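You operate a simulated robot arm through the tools that you are given. There is no shell and no other tool.

Carry out the task below with a simulated two-armed robot. There is one attempt and no reset: what you move stays moved.

TASK
Set the red and white tealights in matching cups and switch them on.

Only the result counts: the job must be done as asked and must still hold three seconds after the hand-in. Knocking over, shifting, dropping, spilling or breaking anything else fails it.

THE ROBOT
Two 7-joint arms with two-finger parallel grippers on one trunk that stands fixed in place. Base frame: the origin is at the foot of the trunk, x ahead of it, y to its left, z up. Readings come in m, rad, newtons and seconds.
The left shoulder is at [0.05, 0.168, 1.157], the right one opposite. With the tool pointing down near the work surface each hand reaches from about 0.2 to 0.66 m from the base axis, measured 20 degrees to its own side. Payload 1.57 kg a hand.
The TCP of each hand is the grasp point between the finger pads, 0.03 m short of the fingertips. In the tool frame z runs along the fingers and y along their closing line. The gripper opens to 0.08 m. The fingers are 0.017 m wide and 0.012 m thick; the gripper's body (0.04 by 0.082 m) begins 0.08 m behind the TCP.
Orientation is that of the tool frame in the base frame, as a unit quaternion [x, y, z, w]. With the fingers straight down and closing along the base's y, the tool's x points along the base's -x, its y along +y and its z along -z.

THE INTERFACE
- The arms move only by the tool step_arm. It takes "left_motion", "right_motion" or both (then of equal length, played together; a hand with none holds still); each is a list of rows, each an object of numbers (a shift or turn left out is 0, a gripper value left out holds the last): "rx", "ry", "rz": the turn, a rotation vector about the tool's x, y, z in rad; "tx", "ty", "tz": the shift along the tool's x, y, z in m; "grip": the gripper command, from -1 (shut) to 1 (fully open), values between in proportion. In form: [{"rx": .., "ry": .., "rz": .., "tx": .., "ty": .., "tz": .., "grip": ..}, ...]. A call has 1 to 20 rows; each row shifts and turns the commanded pose from where the row before left it, along the tool's axes as they then stand. Each row takes 0.2 s and may step no farther than 0.05 m and 0.15 rad from the row before; otherwise, or with a gripper value out of range, the whole call is refused. A pose out of reach is approached as far as the arm can. The call stops where the force on the tool passes 80 N (or 10 N more than at its start, if that is more) or the arm is blocked; 0.2 s more then pass. The fingers move at their own pace (about 0.045 m/s each) and stop on an object; they squeeze with about 27 N. The grip force told is the motor's: it shows also when the fingers shut on nothing. Time passes only in rows, and 0.2 s behind the last, so rows that do not move let the fingers close. It gives the time, the measured TCP pose, the force on the tool (base axes), the opening and the grip force at its end, in the units of the frame above (readings bear some noise), with the torque about the TCP (base axes, N m) and any sound that the robot's microphone picked up.
- Cameras (640 x 400 px; columns grow to the right, rows downward): "scene" is now at [0.1124, -0.0328, 1.3809]; the picture's right is [-0.43, -0.90, 0.00], its down [-0.50, 0.24, -0.83] and it looks along [0.75, -0.36, -0.55] (base axes); focal length 321 px, centre (320, 200). "left" rides on the left gripper at [0.072, 0.007, -0.122] in its tool frame; the picture's right is [-0.09, 1.00, 0.00], its down [-0.84, -0.08, -0.54] and it looks along [-0.54, -0.05, 0.84] (tool axes); focal length 238 px, centre (320, 200). "right" rides on the right gripper at [0.072, -0.007, -0.122] in its tool frame; the picture's right is [0.09, 1.00, 0.00], its down [-0.84, 0.08, -0.54] and it looks along [-0.54, 0.05, 0.84] (tool axes); focal length 238 px, centre (320, 200). There is no depth. A picture from a camera that has moved, and an enlarged one, comes with that camera's place and axes in the base frame and with its lens. The place of the scene camera against the robot may be out by one fixed shift of up to 0.018 m in any direction.
- get_image(camera): a new picture of that camera. The clock stands still meanwhile.
- slide_trunk(by): slides the trunk up (or, below 0, down) by that many m; the arms and the scene camera ride with it, the base frame stays. It gives what a move gives, with no picture.
- aim_head(pan, tilt): turns the head with the scene camera to pan (to the left, within 1.396 rad either way) and tilt (down, from -0.506 to 1.204), counted from straight ahead of the robot. It gives what a move gives.
- inspect(camera, box): a new picture of the part [left, top, right, bottom] of that camera's present view, enlarged. The clock stands still meanwhile.
- hand_in(): hands the job in; it is judged then, once.

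Places have to be worked out from the pictures, the camera data and where the tool is seen. Open the grippers and draw the arms clear of the work before you hand the job in, unless the task says otherwise.

The tools are called after "Request:" by a JSON object that holds its "api" and its "payload". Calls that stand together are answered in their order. step_arm: Moves the arms, as the interface text tells. Its arguments: {"type":"object","properties":{"left_motion":{"type":"array"},"right_motion":{"type":"array"}},"required":[]} The other tools are called the same way: slide_trunk (by) moves the trunk up or down; aim_head (pan, tilt) turns the head that bears the scene camera; get_image (camera) takes a picture; inspect (camera, box) takes an enlarged picture of a part of a camera's view; hand_in () hands the job in.

At the start:

```text
time_s: 0.0
left_ee_pos: [0.408, -0.0552, 1.1827]
left_ee_rot: [-0.001, 1.0, 0.0, 0.0]
left_ft_force: [0.6, 0.4, 0.3]
left_moment: [0.03, 0.02, 0.02]
left_width: 0.0802
left_grasp_force: 0.1
right_ee_pos: [0.3462, -0.3903, 1.2009]
right_ee_rot: [0.001, 1.0, 0.0, 0.0]
right_ft_force: [0.1, 0.1, 0.5]
right_moment: [0.02, 0.01, 0.0]
right_width: 0.0799
right_grasp_force: 0.0
trunk travel left (down, up): [-0.325, 0.118]
head pan, tilt (commanded): [-0.442, 0.588]
```

scene: 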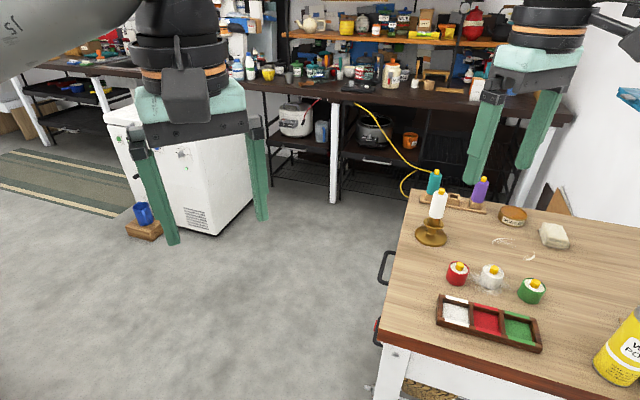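
right: 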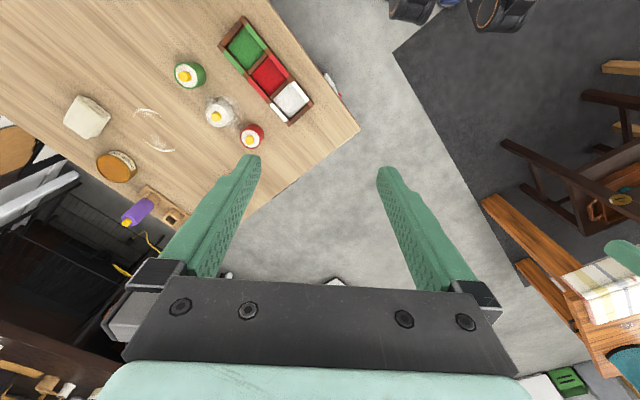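
left: 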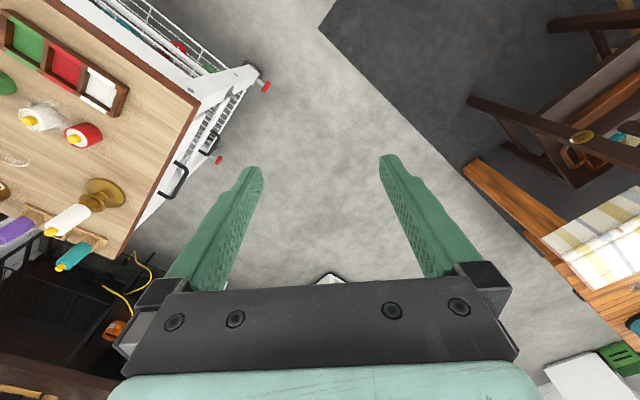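

I'll look at the table more closely: the tealights (red, white, green) and a tray with three coloured cups (white, red, green) are visible on the wooden table.

Request:
{"api": "inspect", "payload": {"camera": "scene", "box": [370, 160, 640, 400]}}

Request:
{"api": "inspect", "payload": {"camera": "right", "box": [60, 0, 360, 200]}}

Request:
{"api": "inspect", "payload": {"camera": "left", "box": [0, 0, 240, 280]}}

```text
1.67 times, centred on (505, 280) of scene
camera zoom: at [0.1124, -0.0328, 1.3809], right [-0.43, -0.9, 0.0], down [-0.5, 0.24, -0.83], along [0.75, -0.36, -0.55], focal length 535 px, centre (12, 67)
```

zoom: 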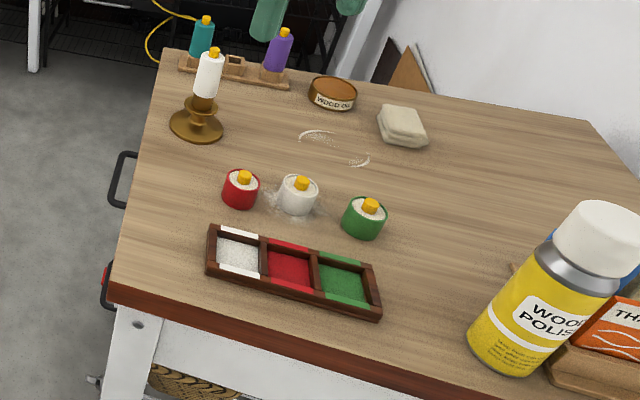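

```text
2.00 times, centred on (210, 100) of right
camera zoom: at [0.2737, -0.3977, 1.3232], right [-0.09, 1.0, 0.0], down [0.84, 0.08, 0.54], along [0.54, 0.05, -0.84], focal length 477 px, centre (540, 400)
```

zoom: 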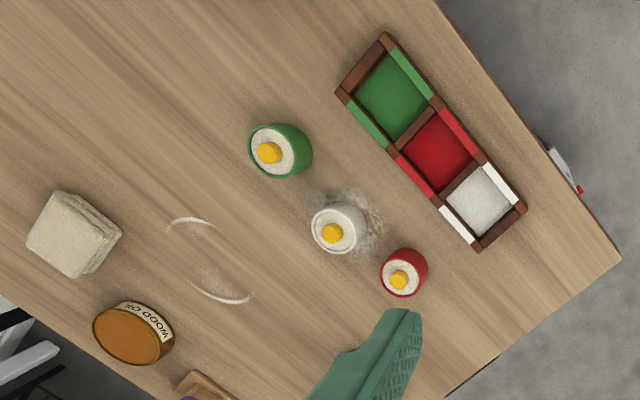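

```text
1.43 times, centred on (120, 140) of left
camera zoom: at [0.335, -0.0492, 1.304], right [0.09, 1.0, 0.0], down [0.84, -0.08, 0.54], along [0.54, -0.05, -0.84], focal length 340 px, centre (606, 286)
```

zoom: 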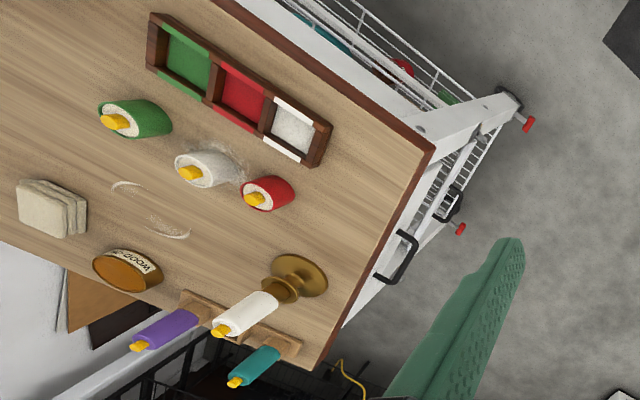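

The tealights have yellow flame tips that may be press or twist switches; I zoom in further to find how they work and what the smudge around the white one is.

Request:
{"api": "inspect", "payload": {"camera": "scene", "box": [430, 245, 560, 330]}}

Request:
{"api": "inspect", "payload": {"camera": "right", "box": [160, 30, 300, 160]}}

Request:
{"api": "inspect", "payload": {"camera": "scene", "box": [400, 160, 520, 260]}}

Request:
{"api": "inspect", "payload": {"camera": "left", "box": [0, 60, 130, 160]}}

```text
4.71 times, centred on (495, 288) of scene
camera zoom: at [0.1124, -0.0328, 1.3809], right [-0.43, -0.9, 0.0], down [-0.5, 0.24, -0.83], along [0.75, -0.36, -0.55], focal length 1510 px, centre (-504, -212)
```

zoom: 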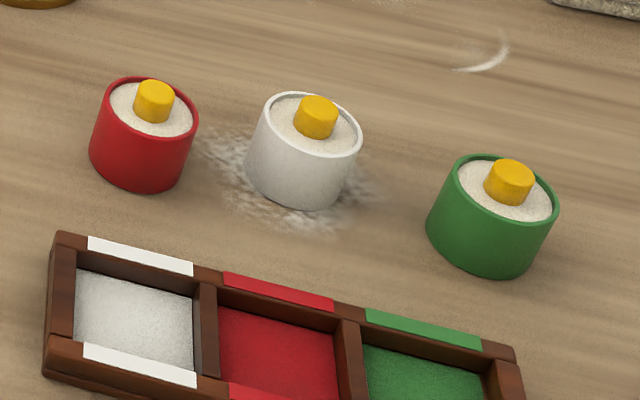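

```text
3.08 times, centred on (230, 95) of right
camera zoom: at [0.2737, -0.3977, 1.3232], right [-0.09, 1.0, 0.0], down [0.84, 0.08, 0.54], along [0.54, 0.05, -0.84], focal length 733 px, centre (597, 523)
```

zoom: 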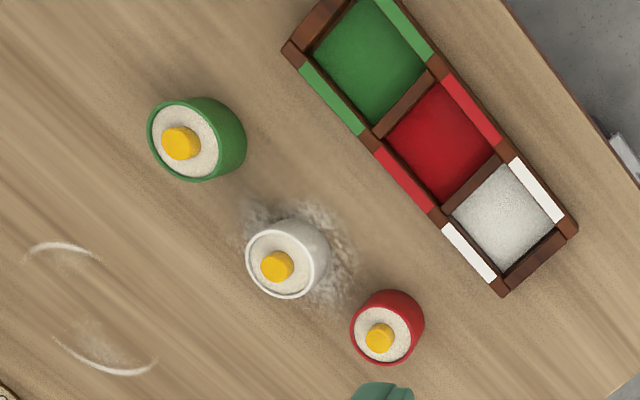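

```text
4.00 times, centred on (460, 210) of scene
camera zoom: at [0.1124, -0.0328, 1.3809], right [-0.43, -0.9, 0.0], down [-0.5, 0.24, -0.83], along [0.75, -0.36, -0.55], focal length 1283 px, centre (-240, 160)
```

zoom: 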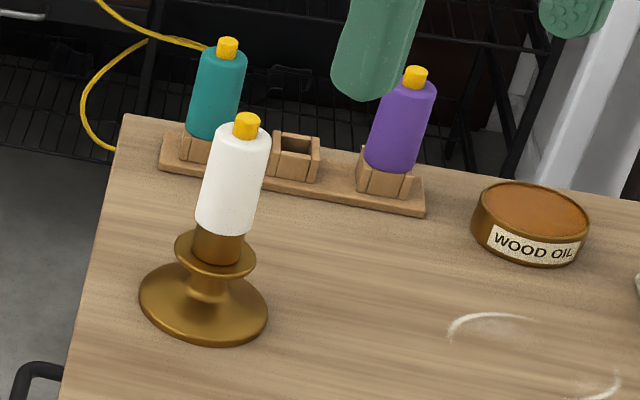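

```text
4.00 times, centred on (65, 110) of left
camera zoom: at [0.335, -0.0492, 1.304], right [0.09, 1.0, 0.0], down [0.84, -0.08, 0.54], along [0.54, -0.05, -0.84], focal length 953 px, centre (1340, 560)
```

zoom: 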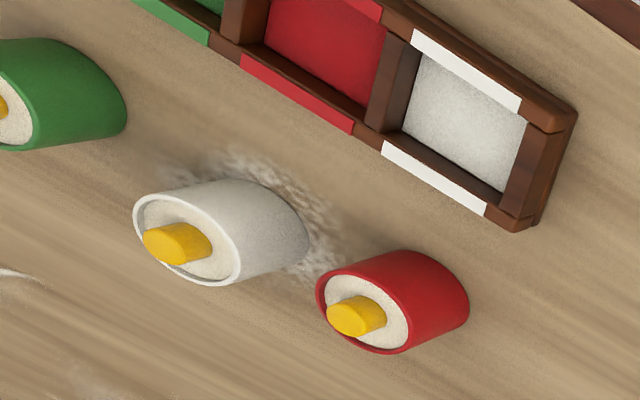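

The right arm is best placed for the work: I triangulate red ≈ (0.438, -0.521), white ≈ (0.397, -0.578), tops at z ≈ 0.864, red cup ≈ (0.33, -0.48), white cup ≈ (0.366, -0.449). I move the right hand to a better vantage and turn it so its camera looks at the tray and tealights.

Request:
{"api": "step_arm", "payload": {"right_motion": [{"tx": 0.03, "ty": -0.01, "tz": 0.03}, {"tx": 0.03, "ty": -0.01, "tz": 0.03}, {"rz": 0.14}, {"rz": 0.14}, {"rz": 0.14}, {"rz": 0.14}, {"rz": 0.14}, {"rz": 0.1}, {}]}}

Request:
{"api": "get_image", "payload": {"camera": "right"}}

```text
time_s: 2.0
left_ee_pos: [0.407, -0.0559, 1.1817]
left_ee_rot: [-0.001, 1.0, 0.0, 0.0]
left_ft_force: [-0.2, 0.7, 0.0]
left_moment: [0.01, 0.04, -0.01]
left_width: 0.0801
left_grasp_force: 0.0
right_ee_pos: [0.2868, -0.4101, 1.1407]
right_ee_rot: [0.39, 0.921, 0.001, 0.0]
right_ft_force: [1.0, 0.4, 0.6]
right_moment: [-0.04, -0.01, 0.03]
right_width: 0.0801
right_grasp_force: 0.1
trunk travel left (down, up): [-0.325, 0.118]
head pan, tilt (commanded): [-0.442, 0.588]
```

```text
taken
camera right: at [0.2307, -0.3639, 1.2633], right [0.65, 0.76, 0.0], down [0.64, -0.55, 0.54], along [0.41, -0.35, -0.84], focal length 238 px, centre (320, 200)
```

right: 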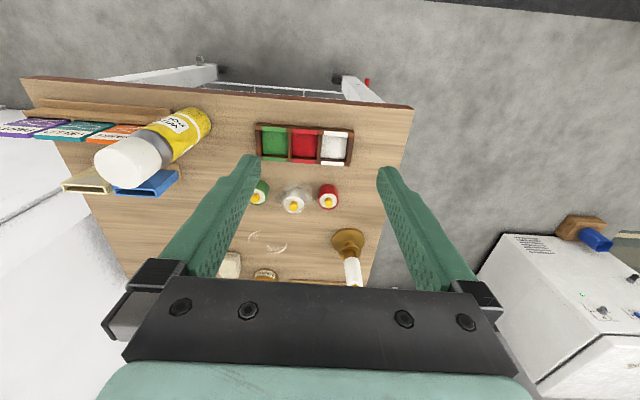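

The view is nearly aligned with the table. I enlarge the tray/tealight region.

Request:
{"api": "inspect", "payload": {"camera": "right", "box": [240, 110, 380, 220]}}

Request:
{"api": "inspect", "payload": {"camera": "scene", "box": [430, 245, 560, 360]}}

```text
3.64 times, centred on (310, 165) of right
camera zoom: at [0.2307, -0.3639, 1.2633], right [0.65, 0.76, 0.0], down [0.64, -0.55, 0.54], along [0.41, -0.35, -0.84], focal length 867 px, centre (356, 327)
```

zoom: 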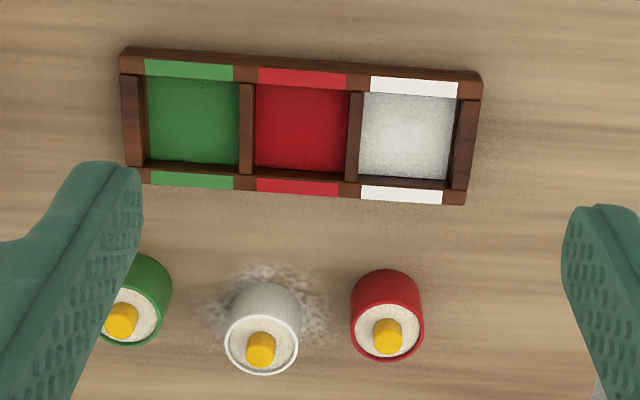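

```text
3.48 times, centred on (495, 302) of scene
camera zoom: at [0.1124, -0.0328, 1.3809], right [-0.43, -0.9, 0.0], down [-0.5, 0.24, -0.83], along [0.75, -0.36, -0.55], focal length 1116 px, centre (-289, -156)
```

zoom: 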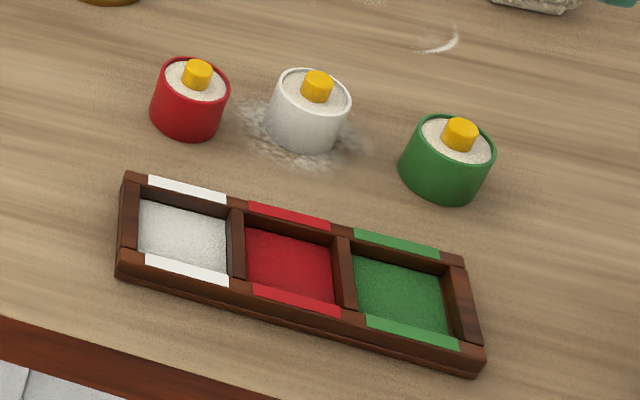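

Red top ≈ (0.438, -0.521, 0.864), table ≈ 0.832, tealight Ø ≈ 0.041. I'll use a yaw with the closing line square to the tray's long axis, so I turn the hand back through neutral to yaw -0.77 and come above the red tealight.

Request:
{"api": "step_arm", "payload": {"right_motion": [{"tx": -0.04}, {"tx": -0.04}, {"rz": -0.143}, {"rz": -0.143}, {"rz": -0.143}, {"rz": -0.143}, {"rz": -0.143}, {"rz": -0.143}, {"rz": -0.143}, {"rz": -0.143}, {"rz": -0.143}, {"rz": -0.143}, {"rz": -0.141}, {}]}}

Request:
{"api": "get_image", "payload": {"camera": "right"}}

```text
time_s: 5.0
left_ee_pos: [0.4076, -0.0564, 1.182]
left_ee_rot: [-0.001, 1.0, -0.001, 0.0]
left_ft_force: [0.9, -0.4, -0.9]
left_moment: [0.02, -0.02, -0.02]
left_width: 0.0802
left_grasp_force: 0.1
right_ee_pos: [0.2795, -0.3418, 1.1083]
right_ee_rot: [-0.35, 0.937, -0.001, 0.001]
right_ft_force: [-0.2, -0.6, 0.3]
right_moment: [0.02, -0.02, -0.02]
right_width: 0.0802
right_grasp_force: 0.0
right hand out of reach, approached as far as the arm can: row 9, 10, 11, 12, 13
trunk travel left (down, up): [-0.325, 0.118]
head pan, tilt (commanded): [-0.442, 0.588]
```

```text
taken
camera right: at [0.229, -0.3957, 1.2303], right [-0.72, 0.69, 0.0], down [0.58, 0.61, 0.54], along [0.38, 0.39, -0.84], focal length 238 px, centre (320, 200)
```

right: 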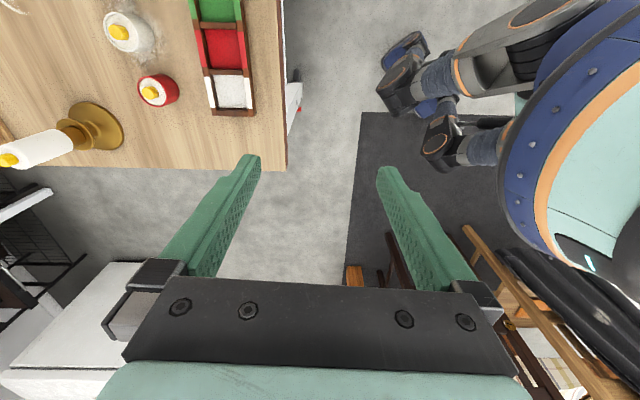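

Yaw -0.77 is out of this arm's reach, so I go back to neutral yaw (closing along base y), which sits at 45° to the tray and still leaves enough finger clearance between neighbours.

Request:
{"api": "step_arm", "payload": {"right_motion": [{"rz": 0.143}, {"rz": 0.143}, {"rz": 0.143}, {"rz": 0.143}, {"rz": 0.143}, {"rz": 0.056}, {}, {}]}}

Request:
{"api": "get_image", "payload": {"camera": "right"}}

```text
time_s: 6.8
left_ee_pos: [0.407, -0.0549, 1.1826]
left_ee_rot: [-0.001, 1.0, 0.0, 0.0]
left_ft_force: [-0.1, -0.6, -0.1]
left_moment: [0.02, -0.02, 0.02]
left_width: 0.0803
left_grasp_force: 0.0
right_ee_pos: [0.278, -0.3431, 1.1085]
right_ee_rot: [0.026, 1.0, 0.001, 0.001]
right_ft_force: [-0.2, -0.2, 0.7]
right_moment: [-0.04, 0.04, -0.01]
right_width: 0.0802
right_grasp_force: 0.1
trunk travel left (down, up): [-0.325, 0.118]
head pan, tilt (commanded): [-0.442, 0.588]
```

```text
taken
camera right: at [0.2068, -0.3465, 1.2302], right [-0.04, 1.0, 0.0], down [0.84, 0.03, 0.54], along [0.54, 0.02, -0.84], focal length 238 px, centre (320, 200)
```

right: 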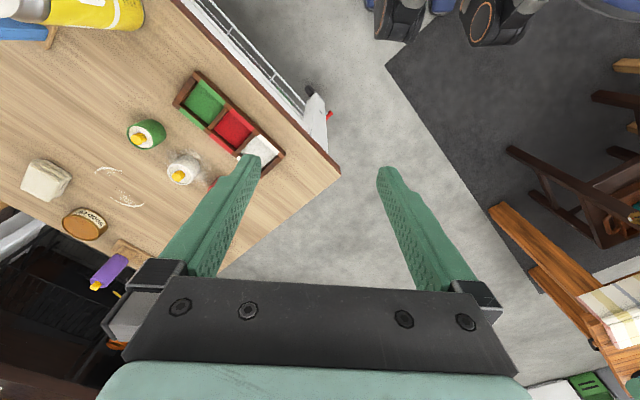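

The commanded pose reset to the actual one; at neutral yaw the arm is free. I correct the small yaw and travel above the red tealight at z ≈ 1.05.

Request:
{"api": "step_arm", "payload": {"right_motion": [{"rz": -0.052}, {"tx": -0.0267, "ty": -0.0297, "tz": 0.0098}, {"tx": -0.0267, "ty": -0.0297, "tz": 0.0098}, {"tx": -0.0267, "ty": -0.0297, "tz": 0.0098}, {"tx": -0.0267, "ty": -0.0297, "tz": 0.0098}, {"tx": -0.0267, "ty": -0.0297, "tz": 0.0098}, {"tx": -0.0267, "ty": -0.0297, "tz": 0.0098}, {}, {}]}}

Request:
{"api": "get_image", "payload": {"camera": "right"}}

Request:
{"api": "get_image", "payload": {"camera": "scene"}}

```text
time_s: 8.8
left_ee_pos: [0.4077, -0.0552, 1.1806]
left_ee_rot: [-0.001, 1.0, 0.0, 0.001]
left_ft_force: [-0.1, -0.1, -0.1]
left_moment: [0.0, 0.02, 0.02]
left_width: 0.0803
left_grasp_force: 0.1
right_ee_pos: [0.4295, -0.4924, 1.0449]
right_ee_rot: [0.001, 1.0, -0.001, 0.001]
right_ft_force: [0.9, -0.8, -0.3]
right_moment: [0.03, 0.05, 0.01]
right_width: 0.0801
right_grasp_force: 0.0
right hand out of reach, approached as far as the arm can: row 6, 7
trunk travel left (down, up): [-0.325, 0.118]
head pan, tilt (commanded): [-0.442, 0.588]
```

```text
taken
camera right: at [0.3572, -0.4984, 1.1682], right [-0.09, 1.0, 0.0], down [0.84, 0.08, 0.54], along [0.54, 0.05, -0.84], focal length 238 px, centre (320, 200)
```

right: 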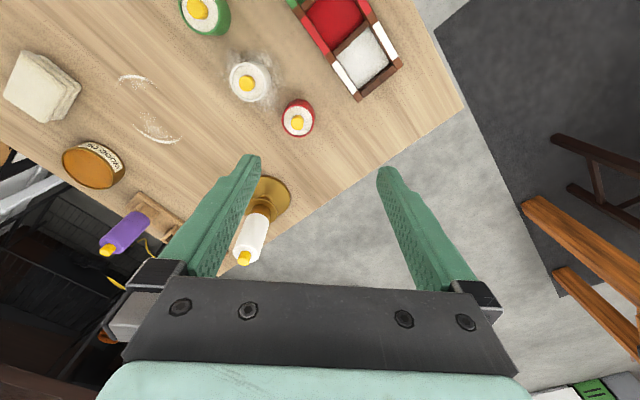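

```text
taken
camera scene: at [0.1127, -0.0327, 1.3809], right [-0.43, -0.9, 0.0], down [-0.5, 0.24, -0.83], along [0.75, -0.36, -0.55], focal length 321 px, centre (320, 200)
```

scene: 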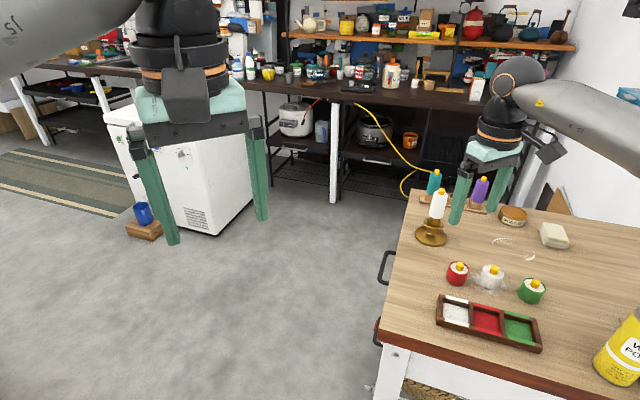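

The arm hit its limit at (0.43, -0.492, 1.045) in neutral yaw. I test whether lower down it reaches farther, descending to z ≈ 0.95 (fingertips 0.92, clear of everything below) and then edging outwards.

Request:
{"api": "step_arm", "payload": {"right_motion": [{"tz": 0.032}, {"tz": 0.032}, {"tz": 0.031}, {"tx": -0.009, "ty": -0.029}, {}]}}

Request:
{"api": "get_image", "payload": {"camera": "right"}}

```text
time_s: 10.0
left_ee_pos: [0.4076, -0.0568, 1.1825]
left_ee_rot: [-0.001, 1.0, 0.0, 0.0]
left_ft_force: [-0.5, 0.2, -0.3]
left_moment: [-0.04, 0.0, -0.01]
left_width: 0.0799
left_grasp_force: 0.1
right_ee_pos: [0.4296, -0.4951, 0.9516]
right_ee_rot: [0.001, 1.0, -0.002, 0.001]
right_ft_force: [0.7, -0.6, -0.1]
right_moment: [-0.01, 0.02, -0.03]
right_width: 0.0801
right_grasp_force: 0.1
right hand out of reach, approached as far as the arm can: row 4
trunk travel left (down, up): [-0.325, 0.118]
head pan, tilt (commanded): [-0.442, 0.588]
```

```text
taken
camera right: at [0.3571, -0.5011, 1.074], right [-0.09, 1.0, 0.0], down [0.84, 0.08, 0.54], along [0.54, 0.04, -0.84], focal length 238 px, centre (320, 200)
```

right: 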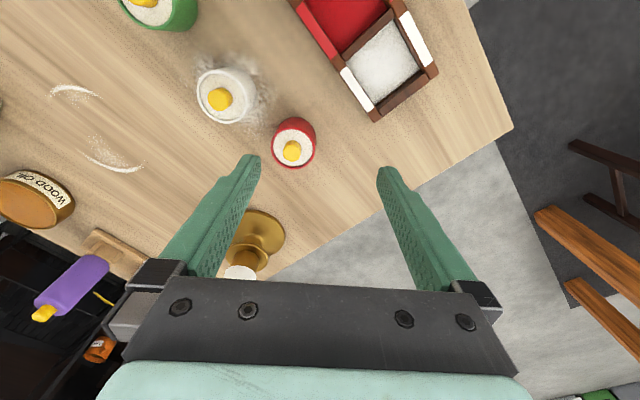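

The reach is limited at about 0.655 m from the base axis with neutral yaw. I test whether turning the hand outward (yaw +0.7, in line with the arm) extends the reach.

Request:
{"api": "step_arm", "payload": {"right_motion": [{"rz": 0.14}, {"rz": 0.14}, {"rz": 0.14}, {"rz": 0.14}, {"rz": 0.14}, {"tx": -0.025}, {}]}}

Request:
{"api": "get_image", "payload": {"camera": "right"}}

```text
time_s: 11.6
left_ee_pos: [0.4066, -0.0561, 1.1818]
left_ee_rot: [0.0, 1.0, 0.001, -0.001]
left_ft_force: [0.1, 0.1, 0.1]
left_moment: [0.02, 0.0, 0.0]
left_width: 0.08
left_grasp_force: 0.0
right_ee_pos: [0.4472, -0.5093, 0.951]
right_ee_rot: [0.343, 0.939, -0.001, 0.001]
right_ft_force: [0.2, 0.0, 0.8]
right_moment: [-0.01, 0.01, -0.01]
right_width: 0.08
right_grasp_force: 0.0
trunk travel left (down, up): [-0.325, 0.118]
head pan, tilt (commanded): [-0.442, 0.588]
```

```text
taken
camera right: at [0.3879, -0.4689, 1.0731], right [0.57, 0.82, 0.0], down [0.69, -0.48, 0.54], along [0.45, -0.31, -0.84], focal length 238 px, centre (320, 200)
```

right: 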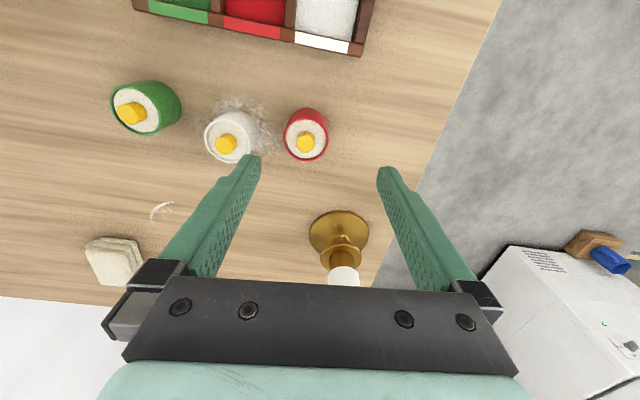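

Turning outward frees the reach. I test a larger outward yaw (≈1.5) here, as that would keep the fingers away from the neighbouring tealight and be usable at the tray as well.

Request:
{"api": "step_arm", "payload": {"right_motion": [{"rz": 0.14}, {"rz": 0.14}, {"rz": 0.14}, {"rz": 0.14}, {"rz": 0.14}, {"rz": 0.1}, {}]}}

Request:
{"api": "get_image", "payload": {"camera": "right"}}

```text
time_s: 13.2
left_ee_pos: [0.4078, -0.0562, 1.1833]
left_ee_rot: [-0.001, 1.0, 0.0, 0.001]
left_ft_force: [0.0, -0.3, -0.2]
left_moment: [0.01, 0.04, -0.03]
left_width: 0.0798
left_grasp_force: 0.1
right_ee_pos: [0.4458, -0.5101, 0.9515]
right_ee_rot: [0.682, 0.732, 0.001, 0.0]
right_ft_force: [-0.2, 0.6, 0.5]
right_moment: [-0.02, 0.0, -0.01]
right_width: 0.0802
right_grasp_force: 0.0
trunk travel left (down, up): [-0.325, 0.118]
head pan, tilt (commanded): [-0.442, 0.588]
```

```text
taken
camera right: at [0.4346, -0.4394, 1.0736], right [0.99, 0.16, 0.0], down [0.13, -0.83, 0.54], along [0.09, -0.54, -0.84], focal length 238 px, centre (320, 200)
```

right: 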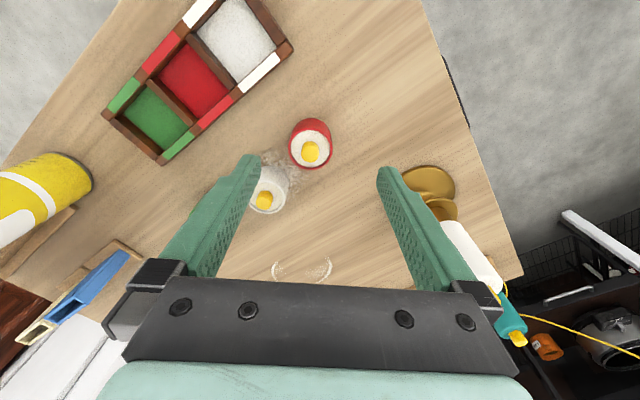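

Yaw 1.5 works too. I try a bit further (to ≈2.1), which would be closest to square with both the row and the tray.

Request:
{"api": "step_arm", "payload": {"right_motion": [{"rz": 0.15}, {"rz": 0.15}, {"rz": 0.15}, {"rz": 0.15}, {}]}}

Request:
{"api": "get_image", "payload": {"camera": "right"}}

```text
time_s: 14.4
left_ee_pos: [0.4081, -0.0545, 1.1829]
left_ee_rot: [0.0, 1.0, 0.0, 0.0]
left_ft_force: [0.1, -0.1, -0.3]
left_moment: [0.03, 0.02, 0.03]
left_width: 0.0799
left_grasp_force: 0.1
right_ee_pos: [0.4458, -0.5108, 0.9521]
right_ee_rot: [0.868, 0.497, 0.001, 0.001]
right_ft_force: [0.7, -0.1, 0.2]
right_moment: [0.02, 0.0, 0.0]
right_width: 0.08
right_grasp_force: 0.1
trunk travel left (down, up): [-0.325, 0.118]
head pan, tilt (commanded): [-0.442, 0.588]
```

```text
taken
camera right: at [0.4771, -0.4455, 1.0745], right [0.91, -0.43, 0.0], down [-0.36, -0.76, 0.54], along [-0.23, -0.49, -0.84], focal length 238 px, centre (320, 200)
```

right: 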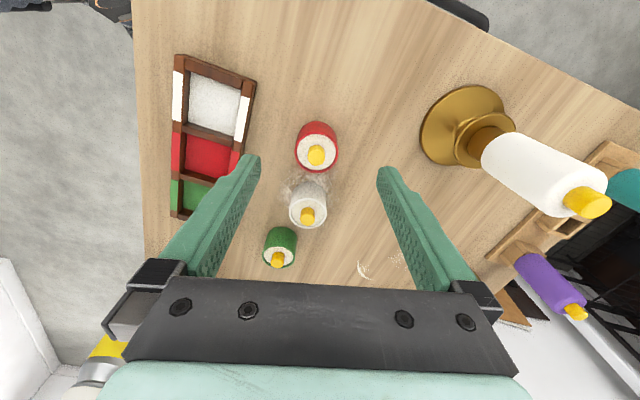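

Yaw 2.1 is reachable and is square to the row and tray. I enlarge this view to refine positions of the tealights and cups.

Request:
{"api": "inspect", "payload": {"camera": "right", "box": [160, 40, 360, 240]}}

Request:
{"api": "inspect", "payload": {"camera": "right", "box": [270, 110, 360, 190]}}

```text
2.00 times, centred on (260, 140) of right
camera zoom: at [0.4771, -0.4455, 1.0745], right [0.91, -0.43, 0.0], down [-0.36, -0.76, 0.54], along [-0.23, -0.49, -0.84], focal length 477 px, centre (440, 320)
```

zoom: 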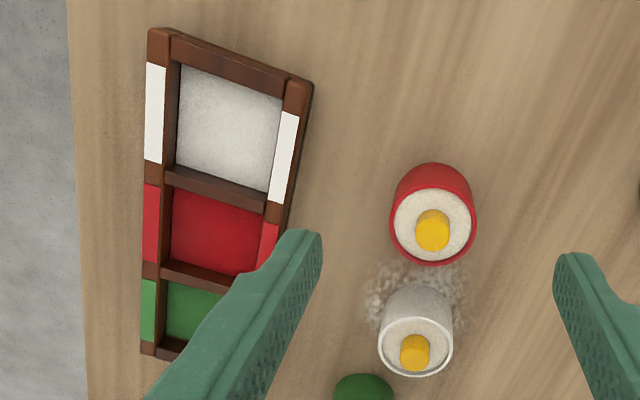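

```text
5.00 times, centred on (315, 150) of right
camera zoom: at [0.4771, -0.4455, 1.0745], right [0.91, -0.43, 0.0], down [-0.36, -0.76, 0.54], along [-0.23, -0.49, -0.84], focal length 1192 px, centre (345, 450)
```

zoom: 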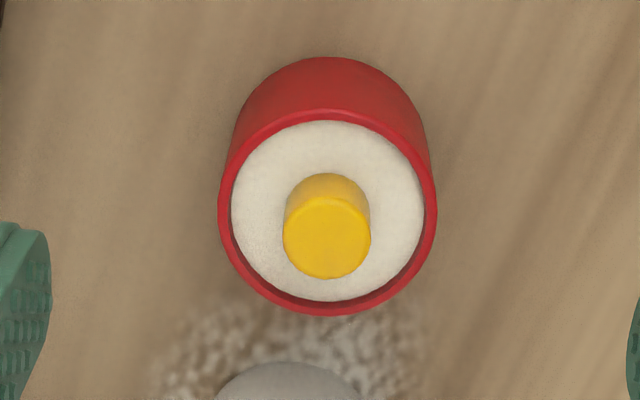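

Red rim centre ≈ (0.4385, -0.520, 0.864), white ≈ (0.400, -0.577), red cup ≈ (0.328, -0.483), white cup ≈ (0.367, -0.446). I align over the red tealight and descend part-way (fingertips just above the tealight's top).

Request:
{"api": "step_arm", "payload": {"right_motion": [{"tx": -0.0116, "ty": -0.0022, "grip": 0.6}, {"tz": 0.02}, {"tz": 0.02}, {}, {}]}}

Request:
{"api": "get_image", "payload": {"camera": "right"}}

Request:
{"api": "inspect", "payload": {"camera": "scene", "box": [420, 200, 580, 360]}}

```text
time_s: 15.6
left_ee_pos: [0.4065, -0.0563, 1.1821]
left_ee_rot: [-0.001, 1.0, 0.0, -0.001]
left_ft_force: [0.6, -0.6, 0.3]
left_moment: [0.0, 0.02, 0.02]
left_width: 0.08
left_grasp_force: 0.0
right_ee_pos: [0.4386, -0.5181, 0.912]
right_ee_rot: [0.868, 0.497, 0.001, 0.001]
right_ft_force: [-0.4, 0.1, -0.1]
right_moment: [0.02, 0.02, 0.01]
right_width: 0.0639
right_grasp_force: 0.0
trunk travel left (down, up): [-0.325, 0.118]
head pan, tilt (commanded): [-0.442, 0.588]
```

```text
taken
camera right: at [0.469, -0.4531, 1.034], right [0.91, -0.42, 0.0], down [-0.36, -0.76, 0.54], along [-0.23, -0.49, -0.84], focal length 238 px, centre (320, 200)
```

right: 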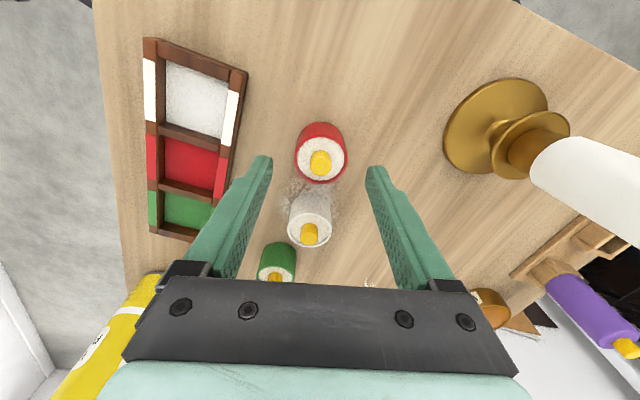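

```text
2.50 times, centred on (500, 280) of scene
camera zoom: at [0.1124, -0.0328, 1.3809], right [-0.43, -0.9, 0.0], down [-0.5, 0.24, -0.83], along [0.75, -0.36, -0.55], focal length 802 px, centre (-130, 0)
```

zoom: 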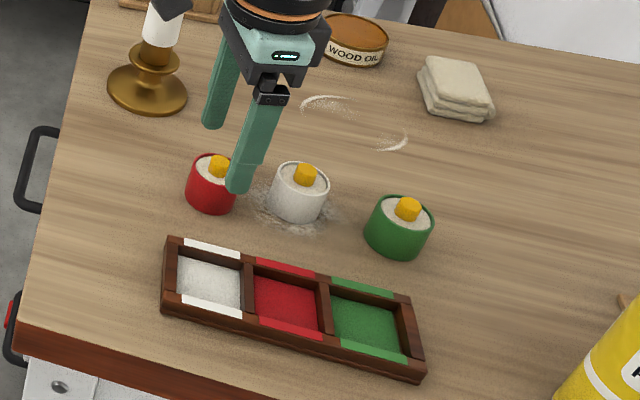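

The tealight is centred between the fingers (rim at about pixel (321, 160), as expected for TCP (0.4386, -0.518)). I descend to TCP z ≈ 0.877 and close.

Request:
{"api": "step_arm", "payload": {"right_motion": [{"tz": 0.018}, {"tz": 0.017}, {}, {"grip": -1}, {"grip": -1}, {"grip": -1}, {"grip": -1}, {"grip": -1}]}}

Request:
{"api": "get_image", "payload": {"camera": "right"}}

Request:
{"api": "inspect", "payload": {"camera": "scene", "box": [420, 220, 560, 350]}}

```text
time_s: 17.4
left_ee_pos: [0.407, -0.0555, 1.1819]
left_ee_rot: [-0.001, 1.0, -0.001, 0.0]
left_ft_force: [-0.6, 0.5, -0.4]
left_moment: [0.03, 0.01, -0.01]
left_width: 0.0798
left_grasp_force: 0.1
right_ee_pos: [0.4374, -0.5175, 0.8774]
right_ee_rot: [0.867, 0.498, 0.0, 0.001]
right_ft_force: [-0.5, -0.1, 0.2]
right_moment: [-0.02, 0.03, 0.0]
right_width: 0.0395
right_grasp_force: 26.9
trunk travel left (down, up): [-0.325, 0.118]
head pan, tilt (commanded): [-0.442, 0.588]
```

```text
taken
camera right: at [0.4679, -0.4529, 0.9998], right [0.91, -0.42, 0.0], down [-0.36, -0.76, 0.54], along [-0.23, -0.49, -0.84], focal length 238 px, centre (320, 200)
```

right: 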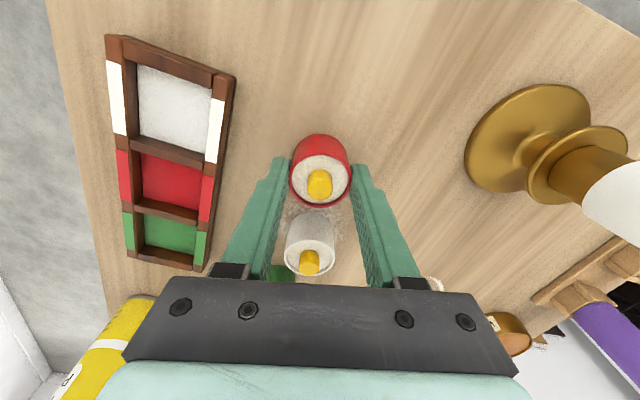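

```text
3.08 times, centred on (490, 285) of scene
camera zoom: at [0.1124, -0.0328, 1.3809], right [-0.43, -0.9, 0.0], down [-0.5, 0.24, -0.83], along [0.75, -0.36, -0.55], focal length 987 px, centre (-203, -62)
```

zoom: 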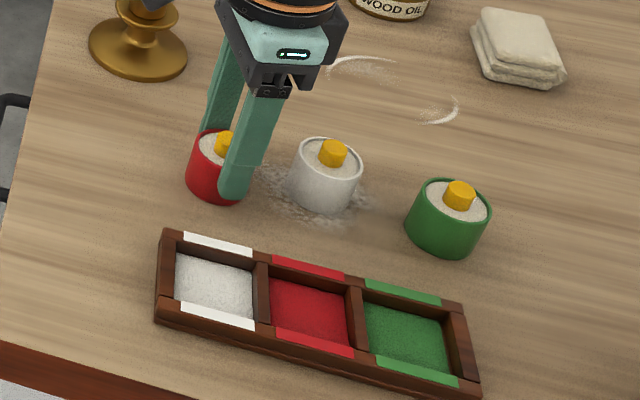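

Grasped (width 0.0395, 27 N). I lift 5 cm and check that the tealight comes along.

Request:
{"api": "step_arm", "payload": {"right_motion": [{"tz": -0.01}, {"tz": -0.02}, {"tz": -0.02}, {}]}}

Request:
{"api": "get_image", "payload": {"camera": "right"}}

Request:
{"api": "inspect", "payload": {"camera": "scene", "box": [420, 200, 560, 340]}}

```text
time_s: 18.4
left_ee_pos: [0.407, -0.0567, 1.1818]
left_ee_rot: [-0.001, 1.0, -0.001, 0.0]
left_ft_force: [0.1, -0.3, 0.3]
left_moment: [0.04, 0.0, -0.02]
left_width: 0.0798
left_grasp_force: 0.1
right_ee_pos: [0.4381, -0.5202, 0.9266]
right_ee_rot: [0.867, 0.498, 0.001, 0.0]
right_ft_force: [0.3, 0.3, 0.0]
right_moment: [-0.04, -0.02, 0.03]
right_width: 0.039
right_grasp_force: 27.1
trunk travel left (down, up): [-0.325, 0.118]
head pan, tilt (commanded): [-0.442, 0.588]
```

```text
taken
camera right: at [0.4686, -0.4546, 1.0495], right [0.91, -0.42, 0.0], down [-0.36, -0.76, 0.54], along [-0.23, -0.49, -0.84], focal length 238 px, centre (320, 200)
```

right: 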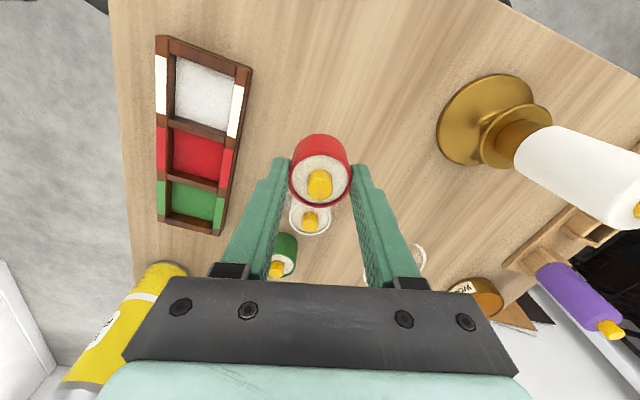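

```text
2.86 times, centred on (490, 270) of scene
camera zoom: at [0.1125, -0.0329, 1.3809], right [-0.43, -0.9, 0.0], down [-0.5, 0.24, -0.83], along [0.75, -0.35, -0.55], focal length 916 px, centre (-166, 0)
```

zoom: 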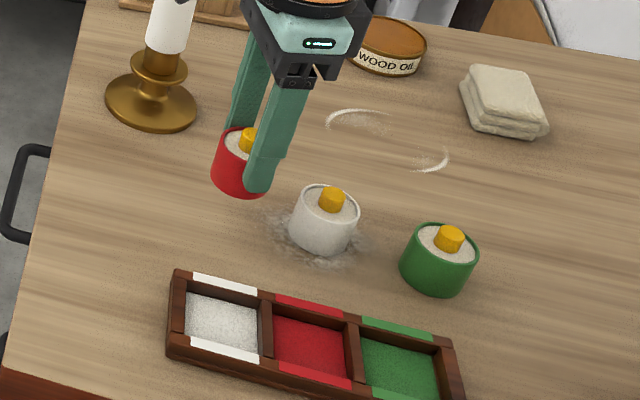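

The red tealight is held and clear. I move over the red cup (≈ (0.328, -0.483)) at the same height and check alignment.

Request:
{"api": "step_arm", "payload": {"right_motion": [{"tx": -0.006, "ty": -0.0284}, {"tx": -0.006, "ty": -0.0284}, {"tx": -0.006, "ty": -0.0284}, {"tx": -0.0057, "ty": -0.0284}, {}, {}]}}

Request:
{"api": "get_image", "payload": {"camera": "right"}}

Request:
{"api": "inspect", "payload": {"camera": "scene", "box": [420, 210, 570, 360]}}

```text
time_s: 19.8
left_ee_pos: [0.4083, -0.0557, 1.1821]
left_ee_rot: [-0.001, 1.0, -0.001, 0.0]
left_ft_force: [0.2, 1.5, -1.4]
left_moment: [-0.04, -0.02, 0.0]
left_width: 0.0802
left_grasp_force: 0.1
right_ee_pos: [0.3286, -0.4819, 0.9267]
right_ee_rot: [0.867, 0.498, 0.002, 0.002]
right_ft_force: [0.3, -0.6, -0.9]
right_moment: [0.01, 0.01, 0.0]
right_width: 0.0395
right_grasp_force: 27.2
trunk travel left (down, up): [-0.325, 0.118]
head pan, tilt (commanded): [-0.442, 0.588]
```

```text
taken
camera right: at [0.3587, -0.4167, 1.0493], right [0.91, -0.42, 0.0], down [-0.36, -0.76, 0.54], along [-0.23, -0.49, -0.84], focal length 238 px, centre (320, 200)
```

right: 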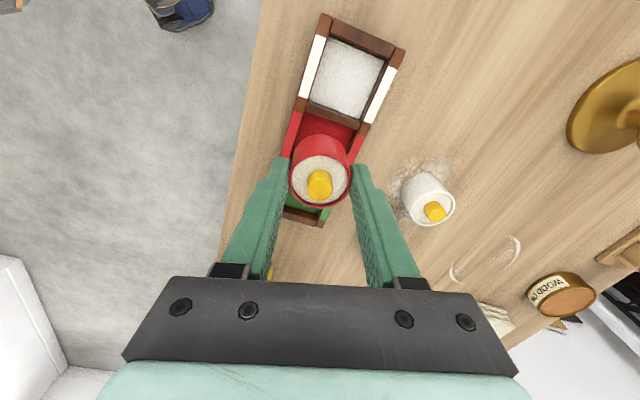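

```text
2.67 times, centred on (495, 285) of scene
camera zoom: at [0.1124, -0.0328, 1.3809], right [-0.43, -0.9, 0.0], down [-0.5, 0.24, -0.83], along [0.75, -0.36, -0.55], focal length 855 px, centre (-147, -27)
```

zoom: 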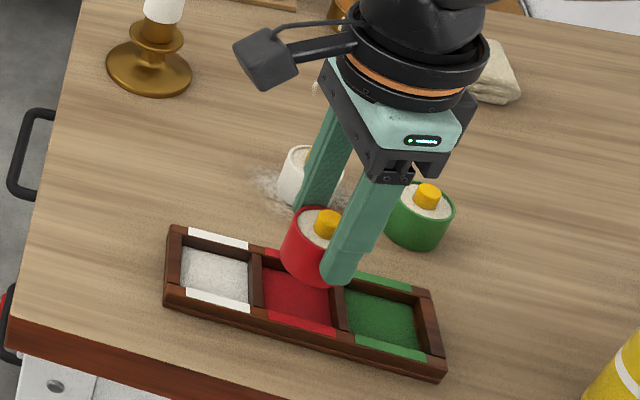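

I enlarge this view to measure the tray precisely.

Request:
{"api": "inspect", "payload": {"camera": "right", "box": [260, 0, 420, 240]}}

Request:
{"api": "inspect", "payload": {"camera": "right", "box": [270, 0, 420, 120]}}

```text
1.67 times, centred on (340, 120) of right
camera zoom: at [0.3587, -0.4167, 1.0493], right [0.91, -0.42, 0.0], down [-0.36, -0.76, 0.54], along [-0.23, -0.49, -0.84], focal length 397 px, centre (287, 333)
```

zoom: 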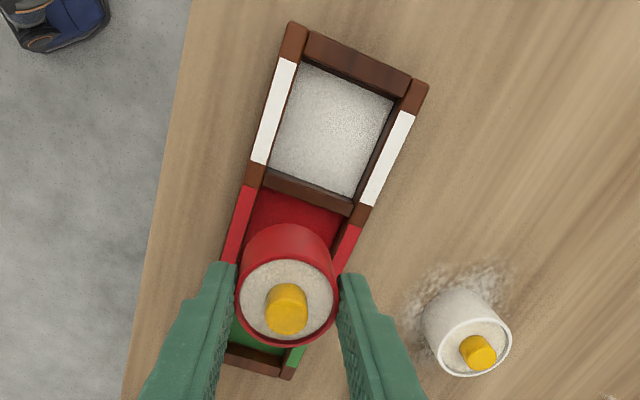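

```text
3.33 times, centred on (345, 60) of right
camera zoom: at [0.3587, -0.4167, 1.0493], right [0.91, -0.42, 0.0], down [-0.36, -0.76, 0.54], along [-0.23, -0.49, -0.84], focal length 794 px, centre (237, 667)
```

zoom: 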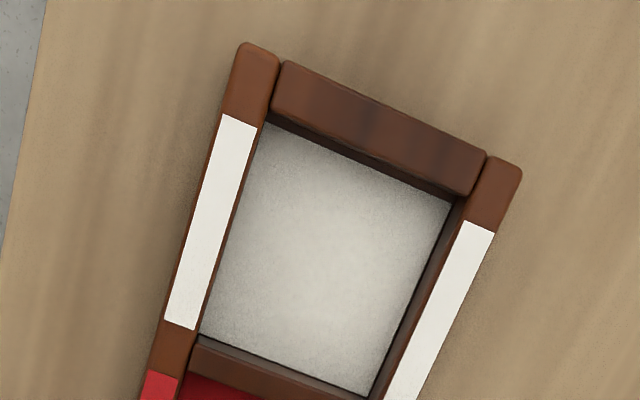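

From this view: white cup centre ≈ (0.367, -0.446), inner square 0.0467 m at 45°, pitch 0.0537, so red cup centre ≈ (0.329, -0.484). I shift about 2 mm to centre and lower to just above the cup floor (TCP 0.888).

Request:
{"api": "step_arm", "payload": {"right_motion": [{"tx": -0.0016, "ty": 0.0014}, {"tz": 0.015}, {"tz": 0.015}, {"tz": 0.008}, {}]}}

Request:
{"api": "get_image", "payload": {"camera": "right"}}

Request:
{"api": "inspect", "payload": {"camera": "scene", "box": [430, 260, 560, 360]}}

```text
time_s: 21.0
left_ee_pos: [0.4069, -0.0563, 1.1835]
left_ee_rot: [-0.001, 1.0, 0.0, 0.0]
left_ft_force: [-0.3, -0.1, -0.3]
left_moment: [0.01, 0.01, 0.04]
left_width: 0.08
left_grasp_force: 0.1
right_ee_pos: [0.3291, -0.4837, 0.8885]
right_ee_rot: [0.867, 0.498, 0.0, 0.001]
right_ft_force: [0.0, -0.3, -0.7]
right_moment: [-0.01, 0.02, 0.01]
right_width: 0.0393
right_grasp_force: 26.9
trunk travel left (down, up): [-0.325, 0.118]
head pan, tilt (commanded): [-0.442, 0.588]
```

```text
taken
camera right: at [0.3596, -0.4189, 1.0113], right [0.91, -0.42, 0.0], down [-0.36, -0.76, 0.54], along [-0.23, -0.49, -0.84], focal length 238 px, centre (320, 200)
```

right: 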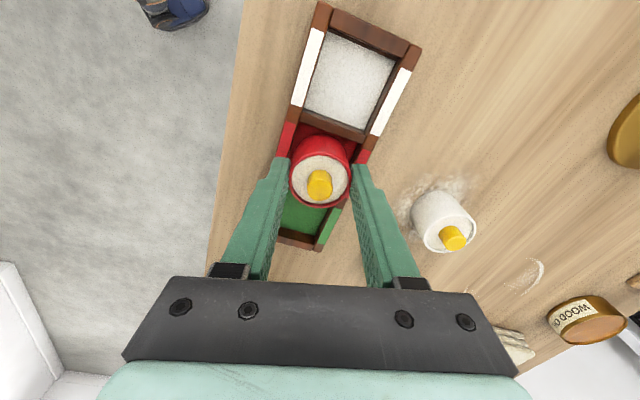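

```text
4.00 times, centred on (495, 310) of scene
camera zoom: at [0.1124, -0.0328, 1.3809], right [-0.43, -0.9, 0.0], down [-0.5, 0.24, -0.83], along [0.75, -0.36, -0.55], focal length 1283 px, centre (-380, -240)
```

zoom: 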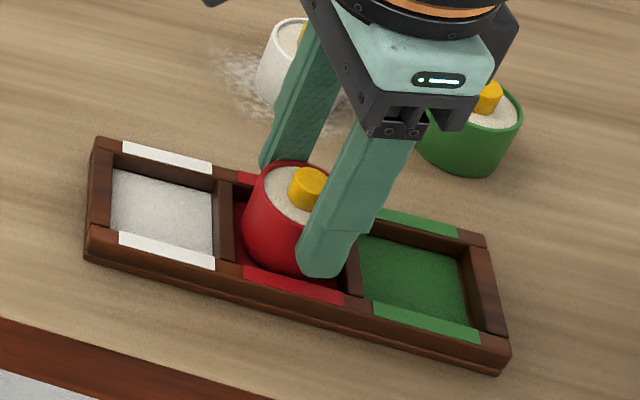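

Well centred over the red cup. I lower in small steps and watch the force.

Request:
{"api": "step_arm", "payload": {"right_motion": [{"tz": 0.0025}, {"tz": 0.0025}, {}]}}

```text
time_s: 21.8
left_ee_pos: [0.408, -0.0551, 1.1822]
left_ee_rot: [-0.001, 1.0, 0.0, -0.001]
left_ft_force: [0.2, 0.3, -0.4]
left_moment: [0.02, 0.03, 0.02]
left_width: 0.0801
left_grasp_force: 0.2
right_ee_pos: [0.3285, -0.4835, 0.8837]
right_ee_rot: [0.867, 0.498, 0.001, 0.0]
right_ft_force: [-0.2, -1.2, -1.3]
right_moment: [-0.01, -0.01, -0.02]
right_width: 0.0395
right_grasp_force: 26.9
trunk travel left (down, up): [-0.325, 0.118]
head pan, tilt (commanded): [-0.442, 0.588]
```

No contact yet; I go down another 2 mm.

Request:
{"api": "step_arm", "payload": {"right_motion": [{"tz": 0.001}, {"tz": 0.001}, {}]}}

```text
time_s: 22.6
left_ee_pos: [0.4058, -0.0545, 1.1832]
left_ee_rot: [-0.001, 1.0, -0.001, 0.001]
left_ft_force: [0.9, -0.7, -0.2]
left_moment: [0.0, -0.02, -0.01]
left_width: 0.0802
left_grasp_force: 0.1
right_ee_pos: [0.3294, -0.485, 0.8842]
right_ee_rot: [0.867, 0.497, 0.0, 0.002]
right_ft_force: [-2.1, -1.3, 12.1]
right_moment: [0.01, 0.23, 0.01]
right_width: 0.0393
right_grasp_force: 27.2
trunk travel left (down, up): [-0.325, 0.118]
head pan, tilt (commanded): [-0.442, 0.588]
```

Contact with 12 N at TCP ≈ 0.883. I look to see whether the tealight sits on the cup floor or on a rim.

Request:
{"api": "inspect", "payload": {"camera": "scene", "box": [440, 270, 550, 350]}}

Request:
{"api": "inspect", "payload": {"camera": "right", "box": [250, 90, 400, 260]}}

Request:
{"api": "get_image", "payload": {"camera": "left"}}

```text
5.00 times, centred on (495, 310) of scene
camera zoom: at [0.1114, -0.0319, 1.3812], right [-0.43, -0.9, 0.0], down [-0.5, 0.24, -0.83], along [0.75, -0.36, -0.55], focal length 1604 px, centre (-555, -350)
```

zoom: 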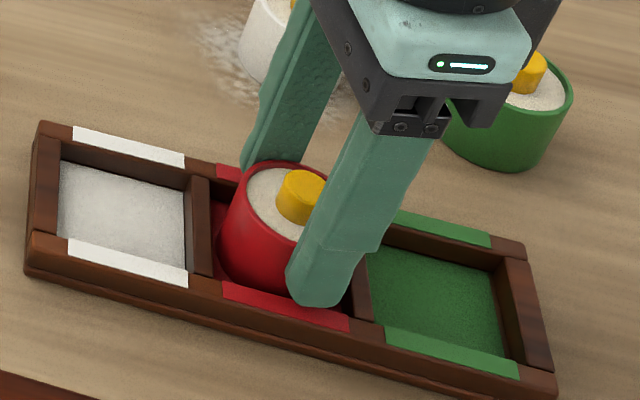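

```text
2.35 times, centred on (325, 175) of right
camera zoom: at [0.359, -0.419, 1.0055], right [0.91, -0.42, 0.0], down [-0.36, -0.76, 0.54], along [-0.23, -0.49, -0.84], focal length 561 px, centre (308, 259)
```

zoom: 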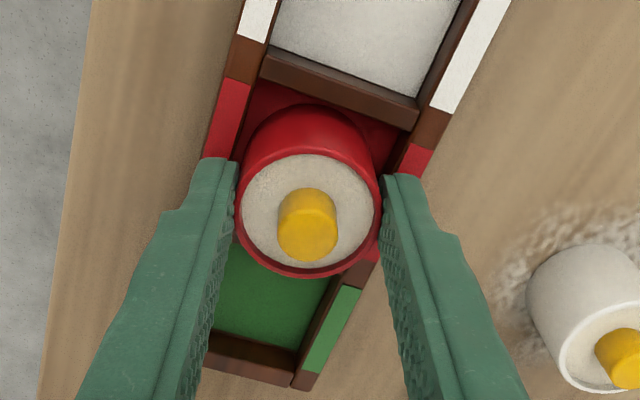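

```text
taken
camera left: at [0.334, -0.0483, 1.3045], right [0.09, 1.0, 0.0], down [0.84, -0.08, 0.54], along [0.54, -0.05, -0.84], focal length 238 px, centre (320, 200)
```

left: 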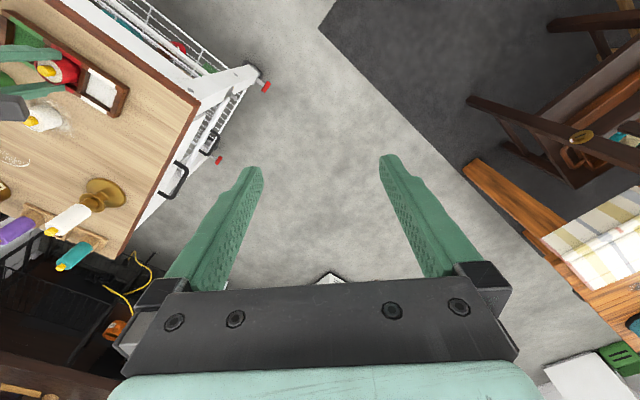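

The tealight is centred within the walls (gap ≈ 3 mm each side) and has touched down. I back off 1.5 mm of the pressing, then open slightly to release.

Request:
{"api": "step_arm", "payload": {"right_motion": [{"tz": -0.0015}, {}]}}

```text
time_s: 23.2
left_ee_pos: [0.4085, -0.0551, 1.1825]
left_ee_rot: [-0.001, 1.0, -0.001, -0.001]
left_ft_force: [-0.8, 0.7, -0.3]
left_moment: [0.0, 0.0, -0.01]
left_width: 0.0798
left_grasp_force: 0.1
right_ee_pos: [0.3288, -0.4845, 0.8824]
right_ee_rot: [0.867, 0.498, 0.0, 0.001]
right_ft_force: [1.0, -0.8, 3.7]
right_moment: [-0.06, 0.01, 0.0]
right_width: 0.0393
right_grasp_force: 27.1
trunk travel left (down, up): [-0.325, 0.118]
head pan, tilt (commanded): [-0.442, 0.588]
```

Only 3.7 N remains. I open the fingers a little and take a look before withdrawing.

Request:
{"api": "step_arm", "payload": {"right_motion": [{"grip": 0.25}, {}, {}]}}

Request:
{"api": "inspect", "payload": {"camera": "right", "box": [250, 90, 400, 260]}}

Request:
{"api": "inspect", "payload": {"camera": "scene", "box": [440, 270, 550, 350]}}

```text
time_s: 24.0
left_ee_pos: [0.4082, -0.0565, 1.1834]
left_ee_rot: [0.0, 1.0, 0.0, 0.0]
left_ft_force: [0.0, 0.4, 0.7]
left_moment: [0.02, 0.03, 0.01]
left_width: 0.0801
left_grasp_force: 0.0
right_ee_pos: [0.3294, -0.4852, 0.8838]
right_ee_rot: [0.867, 0.498, 0.0, 0.001]
right_ft_force: [-0.7, 0.6, 0.4]
right_moment: [-0.03, 0.02, 0.01]
right_width: 0.0499
right_grasp_force: 0.1
trunk travel left (down, up): [-0.325, 0.118]
head pan, tilt (commanded): [-0.442, 0.588]
```

```text
2.35 times, centred on (325, 175) of right
camera zoom: at [0.3593, -0.4193, 1.0056], right [0.91, -0.42, 0.0], down [-0.36, -0.76, 0.54], along [-0.23, -0.49, -0.84], focal length 561 px, centre (308, 259)
```

zoom: 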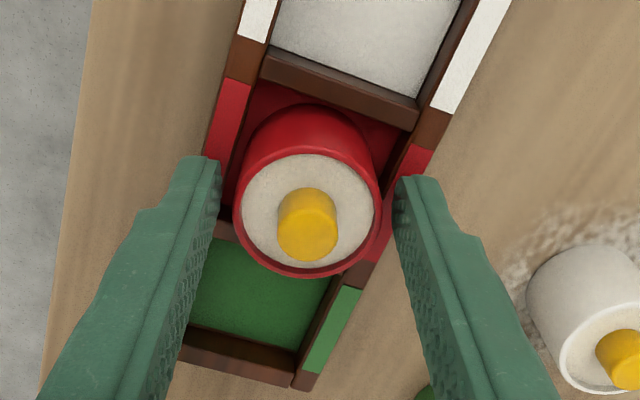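

```text
5.00 times, centred on (495, 310) of scene
camera zoom: at [0.1124, -0.0328, 1.3809], right [-0.43, -0.9, 0.0], down [-0.5, 0.24, -0.83], along [0.75, -0.36, -0.55], focal length 1604 px, centre (-555, -350)
```

zoom: 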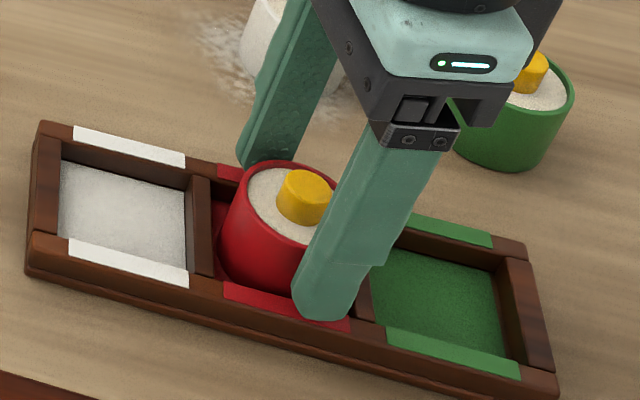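

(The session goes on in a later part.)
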